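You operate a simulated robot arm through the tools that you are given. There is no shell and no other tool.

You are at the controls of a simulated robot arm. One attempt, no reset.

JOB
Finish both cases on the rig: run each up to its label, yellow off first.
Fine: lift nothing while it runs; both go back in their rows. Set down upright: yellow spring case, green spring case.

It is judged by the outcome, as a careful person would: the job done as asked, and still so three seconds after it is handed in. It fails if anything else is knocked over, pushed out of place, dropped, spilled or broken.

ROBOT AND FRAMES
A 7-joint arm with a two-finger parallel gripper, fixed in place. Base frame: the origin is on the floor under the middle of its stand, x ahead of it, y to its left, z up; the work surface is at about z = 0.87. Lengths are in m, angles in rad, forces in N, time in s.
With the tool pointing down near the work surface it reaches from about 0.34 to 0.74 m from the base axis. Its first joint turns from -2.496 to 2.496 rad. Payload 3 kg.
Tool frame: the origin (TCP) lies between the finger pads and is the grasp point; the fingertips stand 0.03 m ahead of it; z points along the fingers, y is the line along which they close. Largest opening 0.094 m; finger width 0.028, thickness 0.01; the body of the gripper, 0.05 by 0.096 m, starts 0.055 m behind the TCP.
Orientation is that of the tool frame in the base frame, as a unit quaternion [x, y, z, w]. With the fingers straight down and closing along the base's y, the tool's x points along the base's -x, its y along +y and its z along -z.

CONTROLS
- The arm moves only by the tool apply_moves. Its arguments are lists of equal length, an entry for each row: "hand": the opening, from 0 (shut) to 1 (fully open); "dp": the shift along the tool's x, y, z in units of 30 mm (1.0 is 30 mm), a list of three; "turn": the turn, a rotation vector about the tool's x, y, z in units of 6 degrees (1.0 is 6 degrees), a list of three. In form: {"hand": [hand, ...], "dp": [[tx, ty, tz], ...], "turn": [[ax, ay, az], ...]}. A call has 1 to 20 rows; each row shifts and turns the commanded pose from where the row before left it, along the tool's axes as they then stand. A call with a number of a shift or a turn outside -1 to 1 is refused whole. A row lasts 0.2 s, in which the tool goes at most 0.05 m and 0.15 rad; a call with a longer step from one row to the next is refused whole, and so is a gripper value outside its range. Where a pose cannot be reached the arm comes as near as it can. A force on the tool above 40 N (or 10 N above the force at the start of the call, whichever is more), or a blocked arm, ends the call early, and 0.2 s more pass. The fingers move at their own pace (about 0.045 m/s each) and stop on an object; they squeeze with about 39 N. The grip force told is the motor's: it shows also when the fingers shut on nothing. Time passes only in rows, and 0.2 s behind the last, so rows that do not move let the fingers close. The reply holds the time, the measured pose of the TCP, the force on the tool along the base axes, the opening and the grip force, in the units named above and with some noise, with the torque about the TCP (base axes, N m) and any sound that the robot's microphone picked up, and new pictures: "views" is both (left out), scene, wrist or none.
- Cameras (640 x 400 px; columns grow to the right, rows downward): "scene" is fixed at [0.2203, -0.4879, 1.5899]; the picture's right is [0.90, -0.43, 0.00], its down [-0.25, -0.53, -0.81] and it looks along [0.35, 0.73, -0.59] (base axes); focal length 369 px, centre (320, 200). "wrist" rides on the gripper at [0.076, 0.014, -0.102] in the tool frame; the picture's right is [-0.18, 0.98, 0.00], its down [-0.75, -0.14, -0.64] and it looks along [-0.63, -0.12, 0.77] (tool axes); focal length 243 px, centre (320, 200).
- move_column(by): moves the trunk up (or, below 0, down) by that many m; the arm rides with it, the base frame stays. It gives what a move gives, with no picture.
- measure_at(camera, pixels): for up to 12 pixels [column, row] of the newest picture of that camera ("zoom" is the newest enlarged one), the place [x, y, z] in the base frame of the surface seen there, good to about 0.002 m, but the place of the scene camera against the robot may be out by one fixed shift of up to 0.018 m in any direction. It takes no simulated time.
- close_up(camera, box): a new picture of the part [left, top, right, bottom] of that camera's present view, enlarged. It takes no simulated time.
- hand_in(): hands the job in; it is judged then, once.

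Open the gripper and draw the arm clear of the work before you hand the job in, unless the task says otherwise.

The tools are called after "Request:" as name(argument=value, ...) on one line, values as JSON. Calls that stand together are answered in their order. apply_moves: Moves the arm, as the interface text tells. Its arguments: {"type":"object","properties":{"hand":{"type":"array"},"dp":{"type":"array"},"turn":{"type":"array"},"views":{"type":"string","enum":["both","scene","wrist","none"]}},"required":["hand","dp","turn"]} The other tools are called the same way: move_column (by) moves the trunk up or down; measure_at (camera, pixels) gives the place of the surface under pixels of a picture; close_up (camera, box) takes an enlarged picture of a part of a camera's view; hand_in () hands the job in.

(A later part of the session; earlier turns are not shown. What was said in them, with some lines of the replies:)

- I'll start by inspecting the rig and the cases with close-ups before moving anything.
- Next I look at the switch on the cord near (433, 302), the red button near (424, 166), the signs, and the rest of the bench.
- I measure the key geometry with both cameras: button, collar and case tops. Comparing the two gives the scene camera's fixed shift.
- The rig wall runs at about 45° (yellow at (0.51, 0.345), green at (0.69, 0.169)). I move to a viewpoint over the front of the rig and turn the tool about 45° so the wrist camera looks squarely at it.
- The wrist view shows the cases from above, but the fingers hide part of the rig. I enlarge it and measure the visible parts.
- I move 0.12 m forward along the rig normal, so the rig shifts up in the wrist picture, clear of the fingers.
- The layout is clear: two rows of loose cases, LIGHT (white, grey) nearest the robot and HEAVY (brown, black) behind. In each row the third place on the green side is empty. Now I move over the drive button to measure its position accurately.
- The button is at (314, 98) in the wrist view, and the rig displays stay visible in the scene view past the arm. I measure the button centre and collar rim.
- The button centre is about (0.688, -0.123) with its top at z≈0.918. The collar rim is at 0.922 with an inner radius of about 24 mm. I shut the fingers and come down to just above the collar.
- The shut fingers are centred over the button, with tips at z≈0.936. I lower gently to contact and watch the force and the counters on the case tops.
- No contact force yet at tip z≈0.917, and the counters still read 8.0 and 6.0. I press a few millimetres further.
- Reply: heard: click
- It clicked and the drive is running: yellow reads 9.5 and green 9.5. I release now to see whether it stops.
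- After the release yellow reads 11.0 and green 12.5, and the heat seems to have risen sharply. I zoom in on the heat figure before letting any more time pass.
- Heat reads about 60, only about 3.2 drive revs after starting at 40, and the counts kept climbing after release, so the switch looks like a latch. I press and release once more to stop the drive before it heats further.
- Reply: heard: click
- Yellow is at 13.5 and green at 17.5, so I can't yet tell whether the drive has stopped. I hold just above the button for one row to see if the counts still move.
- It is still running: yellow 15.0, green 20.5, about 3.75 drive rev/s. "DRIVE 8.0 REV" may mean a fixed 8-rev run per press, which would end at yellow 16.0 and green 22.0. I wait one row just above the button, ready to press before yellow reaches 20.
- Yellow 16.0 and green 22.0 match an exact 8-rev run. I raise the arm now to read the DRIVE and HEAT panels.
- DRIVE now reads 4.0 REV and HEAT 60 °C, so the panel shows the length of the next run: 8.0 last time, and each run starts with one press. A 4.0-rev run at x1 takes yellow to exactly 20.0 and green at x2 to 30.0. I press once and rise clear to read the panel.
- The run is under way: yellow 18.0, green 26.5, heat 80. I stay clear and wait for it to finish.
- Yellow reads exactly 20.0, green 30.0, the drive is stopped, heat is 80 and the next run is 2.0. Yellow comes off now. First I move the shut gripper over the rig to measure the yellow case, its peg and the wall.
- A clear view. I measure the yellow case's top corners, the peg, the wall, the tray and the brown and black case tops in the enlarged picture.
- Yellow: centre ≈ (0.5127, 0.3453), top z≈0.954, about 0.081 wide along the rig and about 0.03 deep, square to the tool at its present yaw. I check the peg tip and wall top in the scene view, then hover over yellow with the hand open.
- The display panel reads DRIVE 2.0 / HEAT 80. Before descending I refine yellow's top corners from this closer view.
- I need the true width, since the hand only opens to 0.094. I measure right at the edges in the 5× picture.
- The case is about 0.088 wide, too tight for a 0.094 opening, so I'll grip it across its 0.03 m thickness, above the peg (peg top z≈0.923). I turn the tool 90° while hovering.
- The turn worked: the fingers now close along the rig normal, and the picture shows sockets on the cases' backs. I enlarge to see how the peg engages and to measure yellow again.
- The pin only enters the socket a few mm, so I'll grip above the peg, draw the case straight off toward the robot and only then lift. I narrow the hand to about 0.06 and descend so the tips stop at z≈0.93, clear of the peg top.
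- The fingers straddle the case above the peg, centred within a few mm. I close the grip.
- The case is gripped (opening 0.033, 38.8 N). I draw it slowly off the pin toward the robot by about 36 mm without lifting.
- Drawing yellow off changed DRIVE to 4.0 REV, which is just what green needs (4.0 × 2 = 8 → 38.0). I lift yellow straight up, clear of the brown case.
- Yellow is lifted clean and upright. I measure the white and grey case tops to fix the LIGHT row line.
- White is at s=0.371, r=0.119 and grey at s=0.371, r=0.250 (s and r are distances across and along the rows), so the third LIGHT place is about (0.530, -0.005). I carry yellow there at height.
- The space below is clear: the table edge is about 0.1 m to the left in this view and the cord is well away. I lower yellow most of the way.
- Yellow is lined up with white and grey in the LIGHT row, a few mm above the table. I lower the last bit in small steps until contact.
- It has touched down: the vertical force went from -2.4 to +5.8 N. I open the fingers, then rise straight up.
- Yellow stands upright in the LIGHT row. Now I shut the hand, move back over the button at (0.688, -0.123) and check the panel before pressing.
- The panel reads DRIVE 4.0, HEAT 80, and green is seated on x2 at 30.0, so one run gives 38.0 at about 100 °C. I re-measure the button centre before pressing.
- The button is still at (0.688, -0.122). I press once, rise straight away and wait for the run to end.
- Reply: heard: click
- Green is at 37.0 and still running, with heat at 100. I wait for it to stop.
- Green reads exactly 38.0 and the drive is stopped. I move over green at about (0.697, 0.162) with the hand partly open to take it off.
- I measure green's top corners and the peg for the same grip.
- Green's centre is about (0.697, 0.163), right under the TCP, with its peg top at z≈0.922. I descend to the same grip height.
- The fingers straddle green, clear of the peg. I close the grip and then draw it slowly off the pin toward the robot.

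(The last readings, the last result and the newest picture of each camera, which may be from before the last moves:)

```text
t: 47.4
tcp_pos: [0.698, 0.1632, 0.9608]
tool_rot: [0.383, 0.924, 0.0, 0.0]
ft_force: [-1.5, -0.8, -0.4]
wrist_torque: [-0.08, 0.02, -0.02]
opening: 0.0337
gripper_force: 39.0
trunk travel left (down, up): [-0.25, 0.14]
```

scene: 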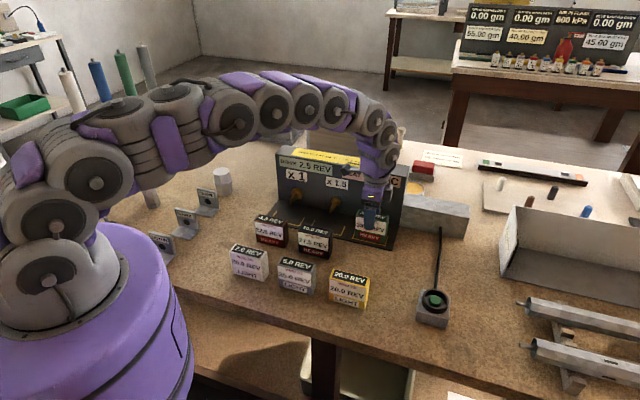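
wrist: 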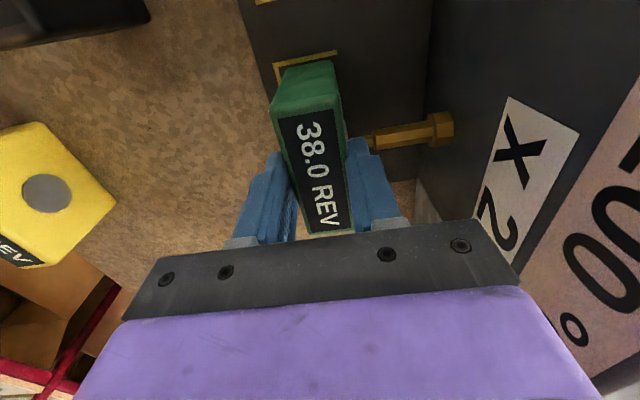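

Green is gripped (opening 0.034, 39 N). I draw it off the pin by about 36 mm.

Request:
apply_moves(hand=[0, 0, 0, 0, 0], dp=[[0, -0.3, 0], [0, -0.3, 0], [0, -0.3, 0], [0, -0.3, 0], [0, 0, 0]], turn=[[0, 0, 0], [0, 0, 0], [0, 0, 0], [0, 0, 0], [0, 0, 0]])

Request:
close_up(camera="wrist", box=[200, 60, 460, 240])

```text
t: 48.6
tcp_pos: [0.6728, 0.1374, 0.9611]
tool_rot: [0.382, 0.924, 0.0, 0.0]
ft_force: [-0.8, -1.2, 0.2]
wrist_torque: [-0.1, 0.0, -0.04]
opening: 0.0336
gripper_force: 39.1
trunk travel left (down, up): [-0.25, 0.14]
```

scene: 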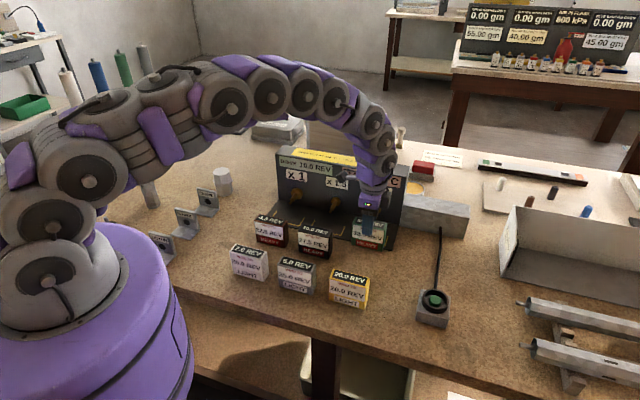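
wrist: 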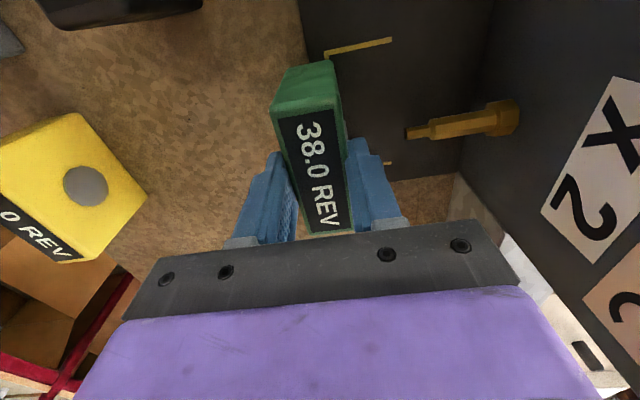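

```text
2.22 times, centred on (330, 150) of wrist
```

zoom: 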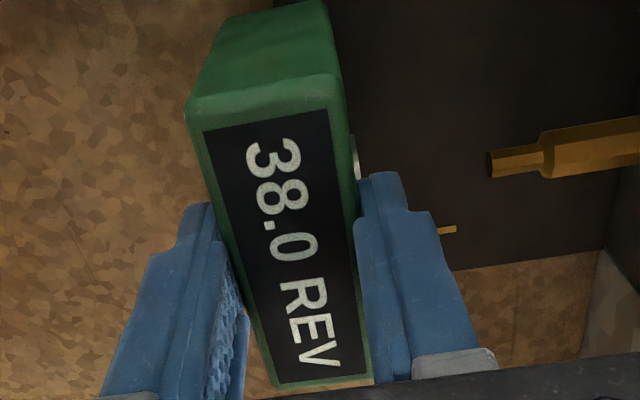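

Green is off its pin. I lift it 0.06, move it back to the third place in the HEAVY row at about (0.618, 0.085), in line with brown and black, and stop just above the table.

Request:
apply_moves(hand=[0, 0, 0, 0, 0, 0, 0, 0], dp=[[0, 0, -0.6], [0, 0, -0.8], [0, 0, -0.6], [0.03, -0.838, 0], [0.03, -0.838, 0], [0.03, -0.838, 0], [0, 0, 0], [0, 0, 0]], turn=[[0, 0, 0], [0, 0, 0], [0, 0, 0], [0, 0, 0], [0, 0, 0], [0, 0, 0], [0, 0, 0], [0, 0, 0]])

Request:
close_up(camera="scene", box=[220, 170, 420, 320])

```text
t: 50.4
tcp_pos: [0.6178, 0.0861, 1.0205]
tool_rot: [0.382, 0.924, 0.0, 0.0]
ft_force: [0.2, -0.2, -2.7]
wrist_torque: [-0.03, 0.02, -0.01]
opening: 0.0335
gripper_force: 39.0
trunk travel left (down, up): [-0.25, 0.14]
```

scene: 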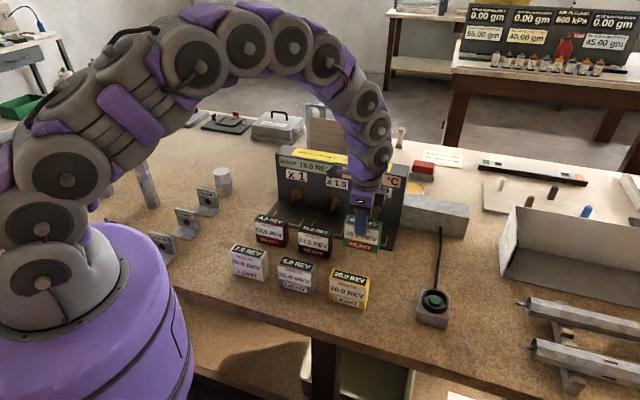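
wrist: 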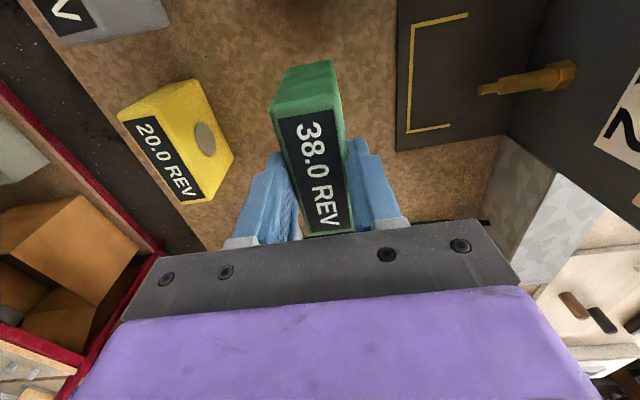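

```text
2.67 times, centred on (320, 245) of scene
```

zoom: 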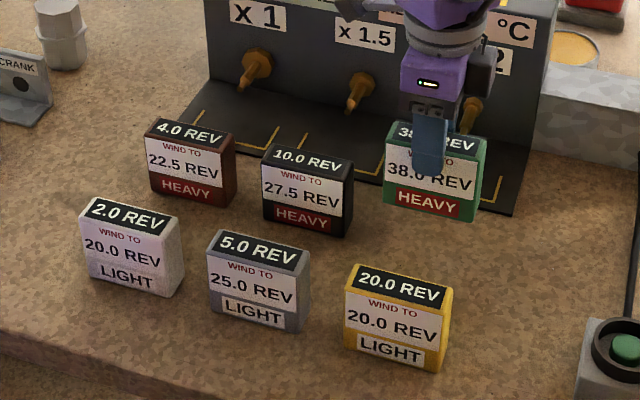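

Green hangs level above its HEAVY-row place and the area below is clear. I lower it, slowing for touchdown.

Request:
apply_moves(hand=[0, 0, 0, 0, 0, 0, 0, 0], dp=[[0, 0, 0.7], [0, 0, 0.6], [0, 0, 0.4], [0, 0, 0.22], [0, 0, 0.06], [0, 0, 0.06], [0, 0, 0.05], [0, 0, 0]], turn=[[0, 0, 0], [0, 0, 0], [0, 0, 0], [0, 0, 0], [0, 0, 0], [0, 0, 0], [0, 0, 0], [0, 0, 0]])

Request:
close_up(camera="scene", box=[220, 170, 420, 320])

```text
t: 52.2
tcp_pos: [0.618, 0.0868, 0.9576]
tool_rot: [0.383, 0.924, 0.0, 0.0]
ft_force: [0.7, 0.6, -2.7]
wrist_torque: [0.01, 0.02, 0.01]
opening: 0.0335
gripper_force: 38.7
trunk travel left (down, up): [-0.25, 0.14]
```

scene: 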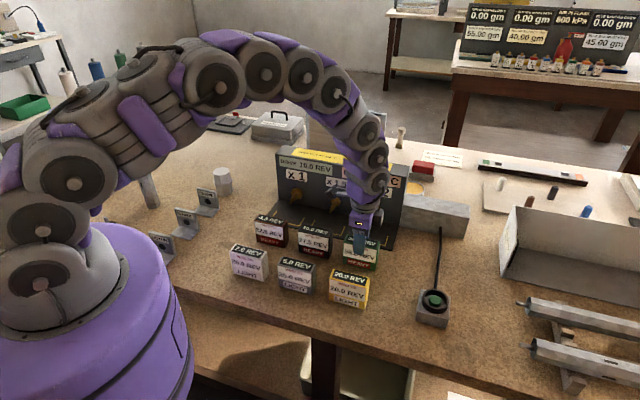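
wrist: 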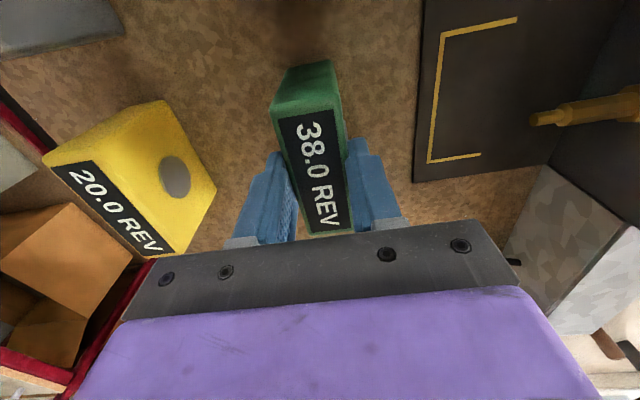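

```text
2.67 times, centred on (320, 245) of scene
```

zoom: 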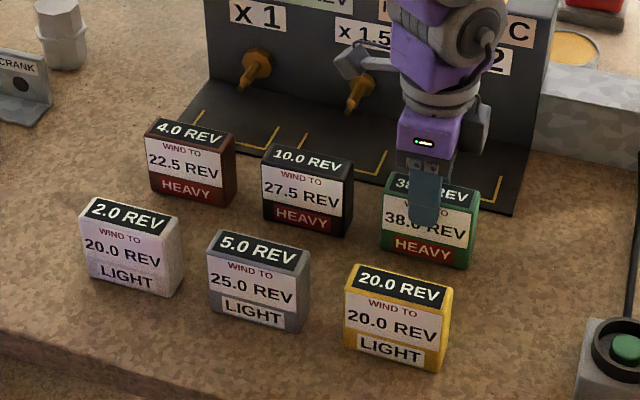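

The force is still -2.7 N (the case's weight), so it hasn't touched yet. I lower in 1 mm steps.

Request:
apply_moves(hand=[0, 0, 0], dp=[[0, 0, 0.03], [0, 0, 0.02], [0, 0, 0]], turn=[[0, 0, 0], [0, 0, 0], [0, 0, 0]], views="scene")

```text
t: 53.0
tcp_pos: [0.6181, 0.0855, 0.9566]
tool_rot: [0.383, 0.924, 0.0, 0.0]
ft_force: [-1.5, -0.4, 0.1]
wrist_torque: [-0.01, 0.02, -0.03]
opening: 0.0335
gripper_force: 39.0
trunk travel left (down, up): [-0.25, 0.14]
```

scene: 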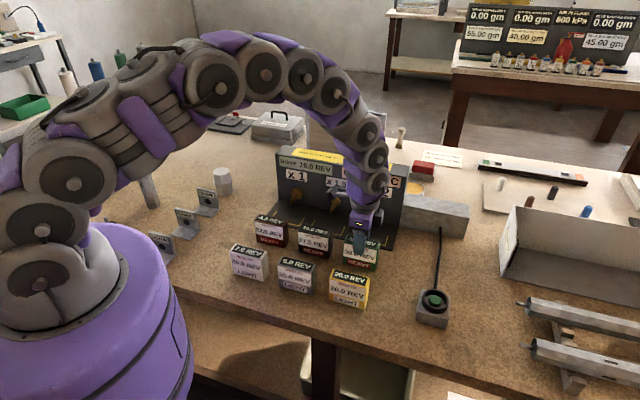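

The weight has transferred to the table: the vertical force went from -2.7 to about 0. I add half a millimetre to seat it, open the fingers and rise straight up.

Request:
apply_moves(hand=[0, 0.6, 0.6, 0.6, 0.6, 0.6, 0.6, 0.6, 0.6], dp=[[0, 0, 0.02], [0, 0, 0], [0, 0, 0], [0, 0, 0], [0, 0, -0.5], [0, 0, -1], [0, 0, -1], [0, 0, -1], [0, 0, -1]], turn=[[0, 0, 0], [0, 0, 0], [0, 0, 0], [0, 0, 0], [0, 0, 0], [0, 0, 0], [0, 0, 0], [0, 0, 0], [0, 0, 0]])

Request:
close_up(camera="scene", box=[220, 170, 420, 320])

```text
t: 55.0
tcp_pos: [0.6183, 0.0859, 1.0916]
tool_rot: [0.383, 0.924, 0.0, 0.0]
ft_force: [-0.7, -1.3, 0.0]
wrist_torque: [-0.02, -0.01, 0.02]
opening: 0.0562
gripper_force: 0.1
trunk travel left (down, up): [-0.25, 0.14]
```

scene: 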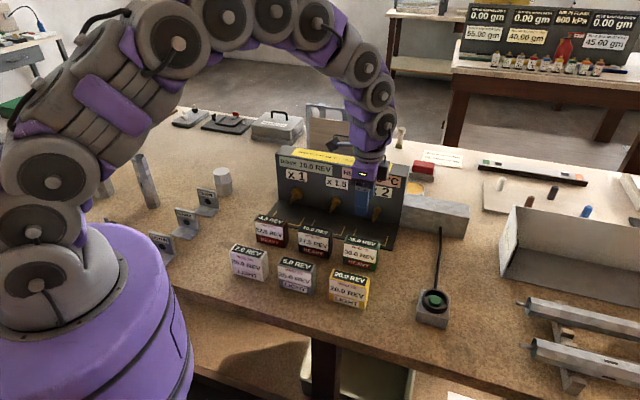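
wrist: 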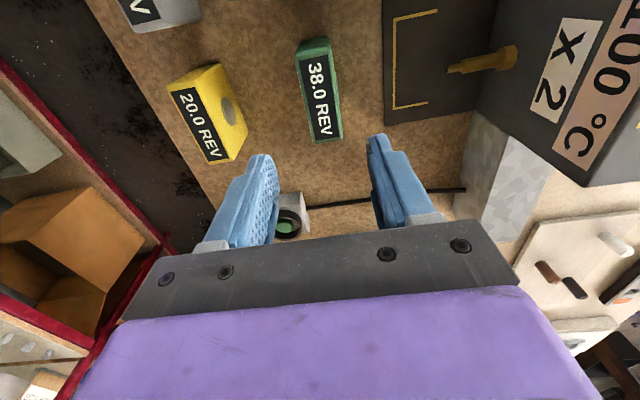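

```text
2.67 times, centred on (320, 245) of scene
```

zoom: 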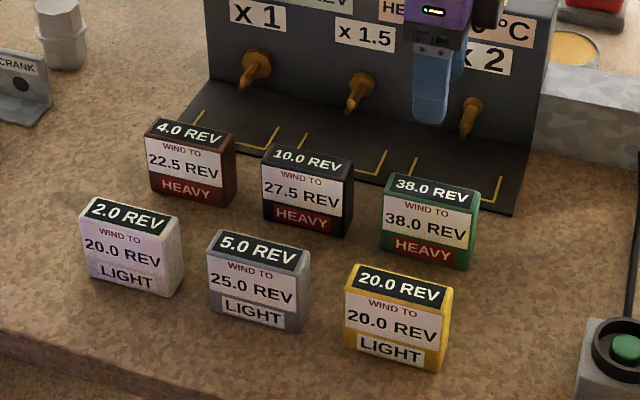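

Both cases stand upright in their rows, reading 20.0 and 38.0. I open fully and draw the arm up and back, clear of the work, then take a last look.

Request:
apply_moves(hand=[0.6, 0.6, 0.6, 0.8, 1, 1, 1, 1, 1, 1], dp=[[0, 0, -1], [0, 0, -1], [0, 0, -1], [0, 0, -1], [0, 0, -1], [0.9, -0.3, 0], [0.9, -0.3, 0], [0.9, -0.3, 0], [0, 0, 0], [0, 0, 0]], turn=[[0, 0, 0], [0, 0, 0], [0, 0, 0], [0, 0, 0], [0, 0, 0], [0, 0, 0], [0, 0, 0], [0, 0, 0], [0, 0, 0], [0, 0, 0]])

Request:
close_up(camera="scene", box=[220, 130, 460, 330])

```text
t: 57.2
tcp_pos: [0.5415, 0.1241, 1.2416]
tool_rot: [0.382, 0.924, 0.0, 0.0]
ft_force: [0.0, 0.5, 0.5]
wrist_torque: [0.0, 0.03, 0.03]
opening: 0.0941
gripper_force: 0.1
trunk travel left (down, up): [-0.25, 0.14]
```

scene: 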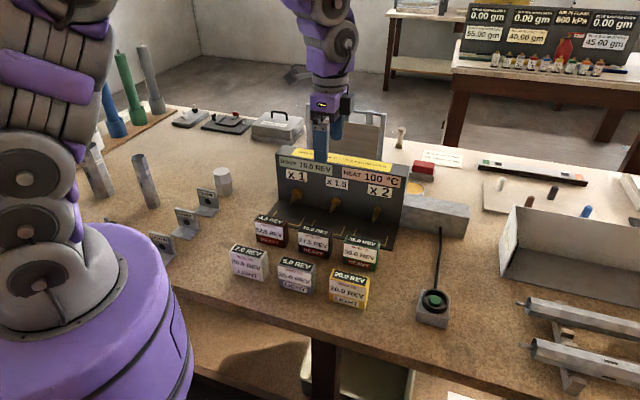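
wrist: 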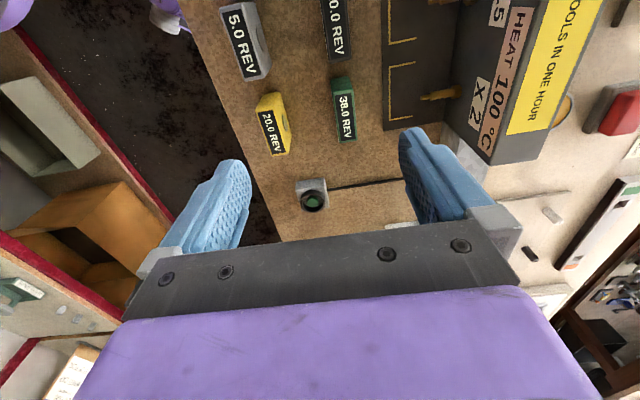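

```text
2.00 times, centred on (340, 230) of scene
```

zoom: 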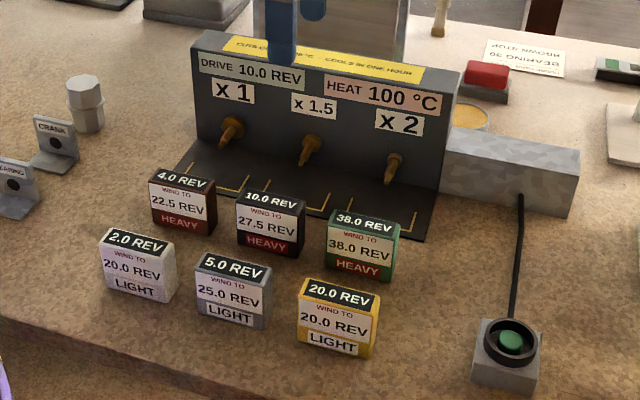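

The last pictures show yellow at 20.0 in the LIGHT row and green at 38.0 in the HEAVY row, both upright. The rig is stopped at 100 °C without cutting out, nothing else has moved, and the arm is clear with the hand open. I hand the job in.

Request:
hand_in()

```text
The job is handed in.
```

Both cases are wound to their labels and standing upright in their rows: yellow at 20.0 in the LIGHT row and green at 38.0 in the HEAVY row. I've handed the job in, but no verdict has come back.

- **Order:** yellow came off first. Both cases were lifted only with the drive stopped.
- **Runs:** it took three runs. The first two took yellow to 20.0 and green to 30.0. With yellow off, a third run took green to 38.0.
- **Heat:** the rig ended at 100 °C and did not cut out.
- **Extra press:** I pressed the button once during the first run, thinking it would stop the drive. It did not stop the drive, and the run ended at its full 8.0 rev.
- **Placement:** I used the empty third place in each row, on the side nearest the button. In the last pictures nothing else had been moved or knocked over, and the arm was clear with the hand open.
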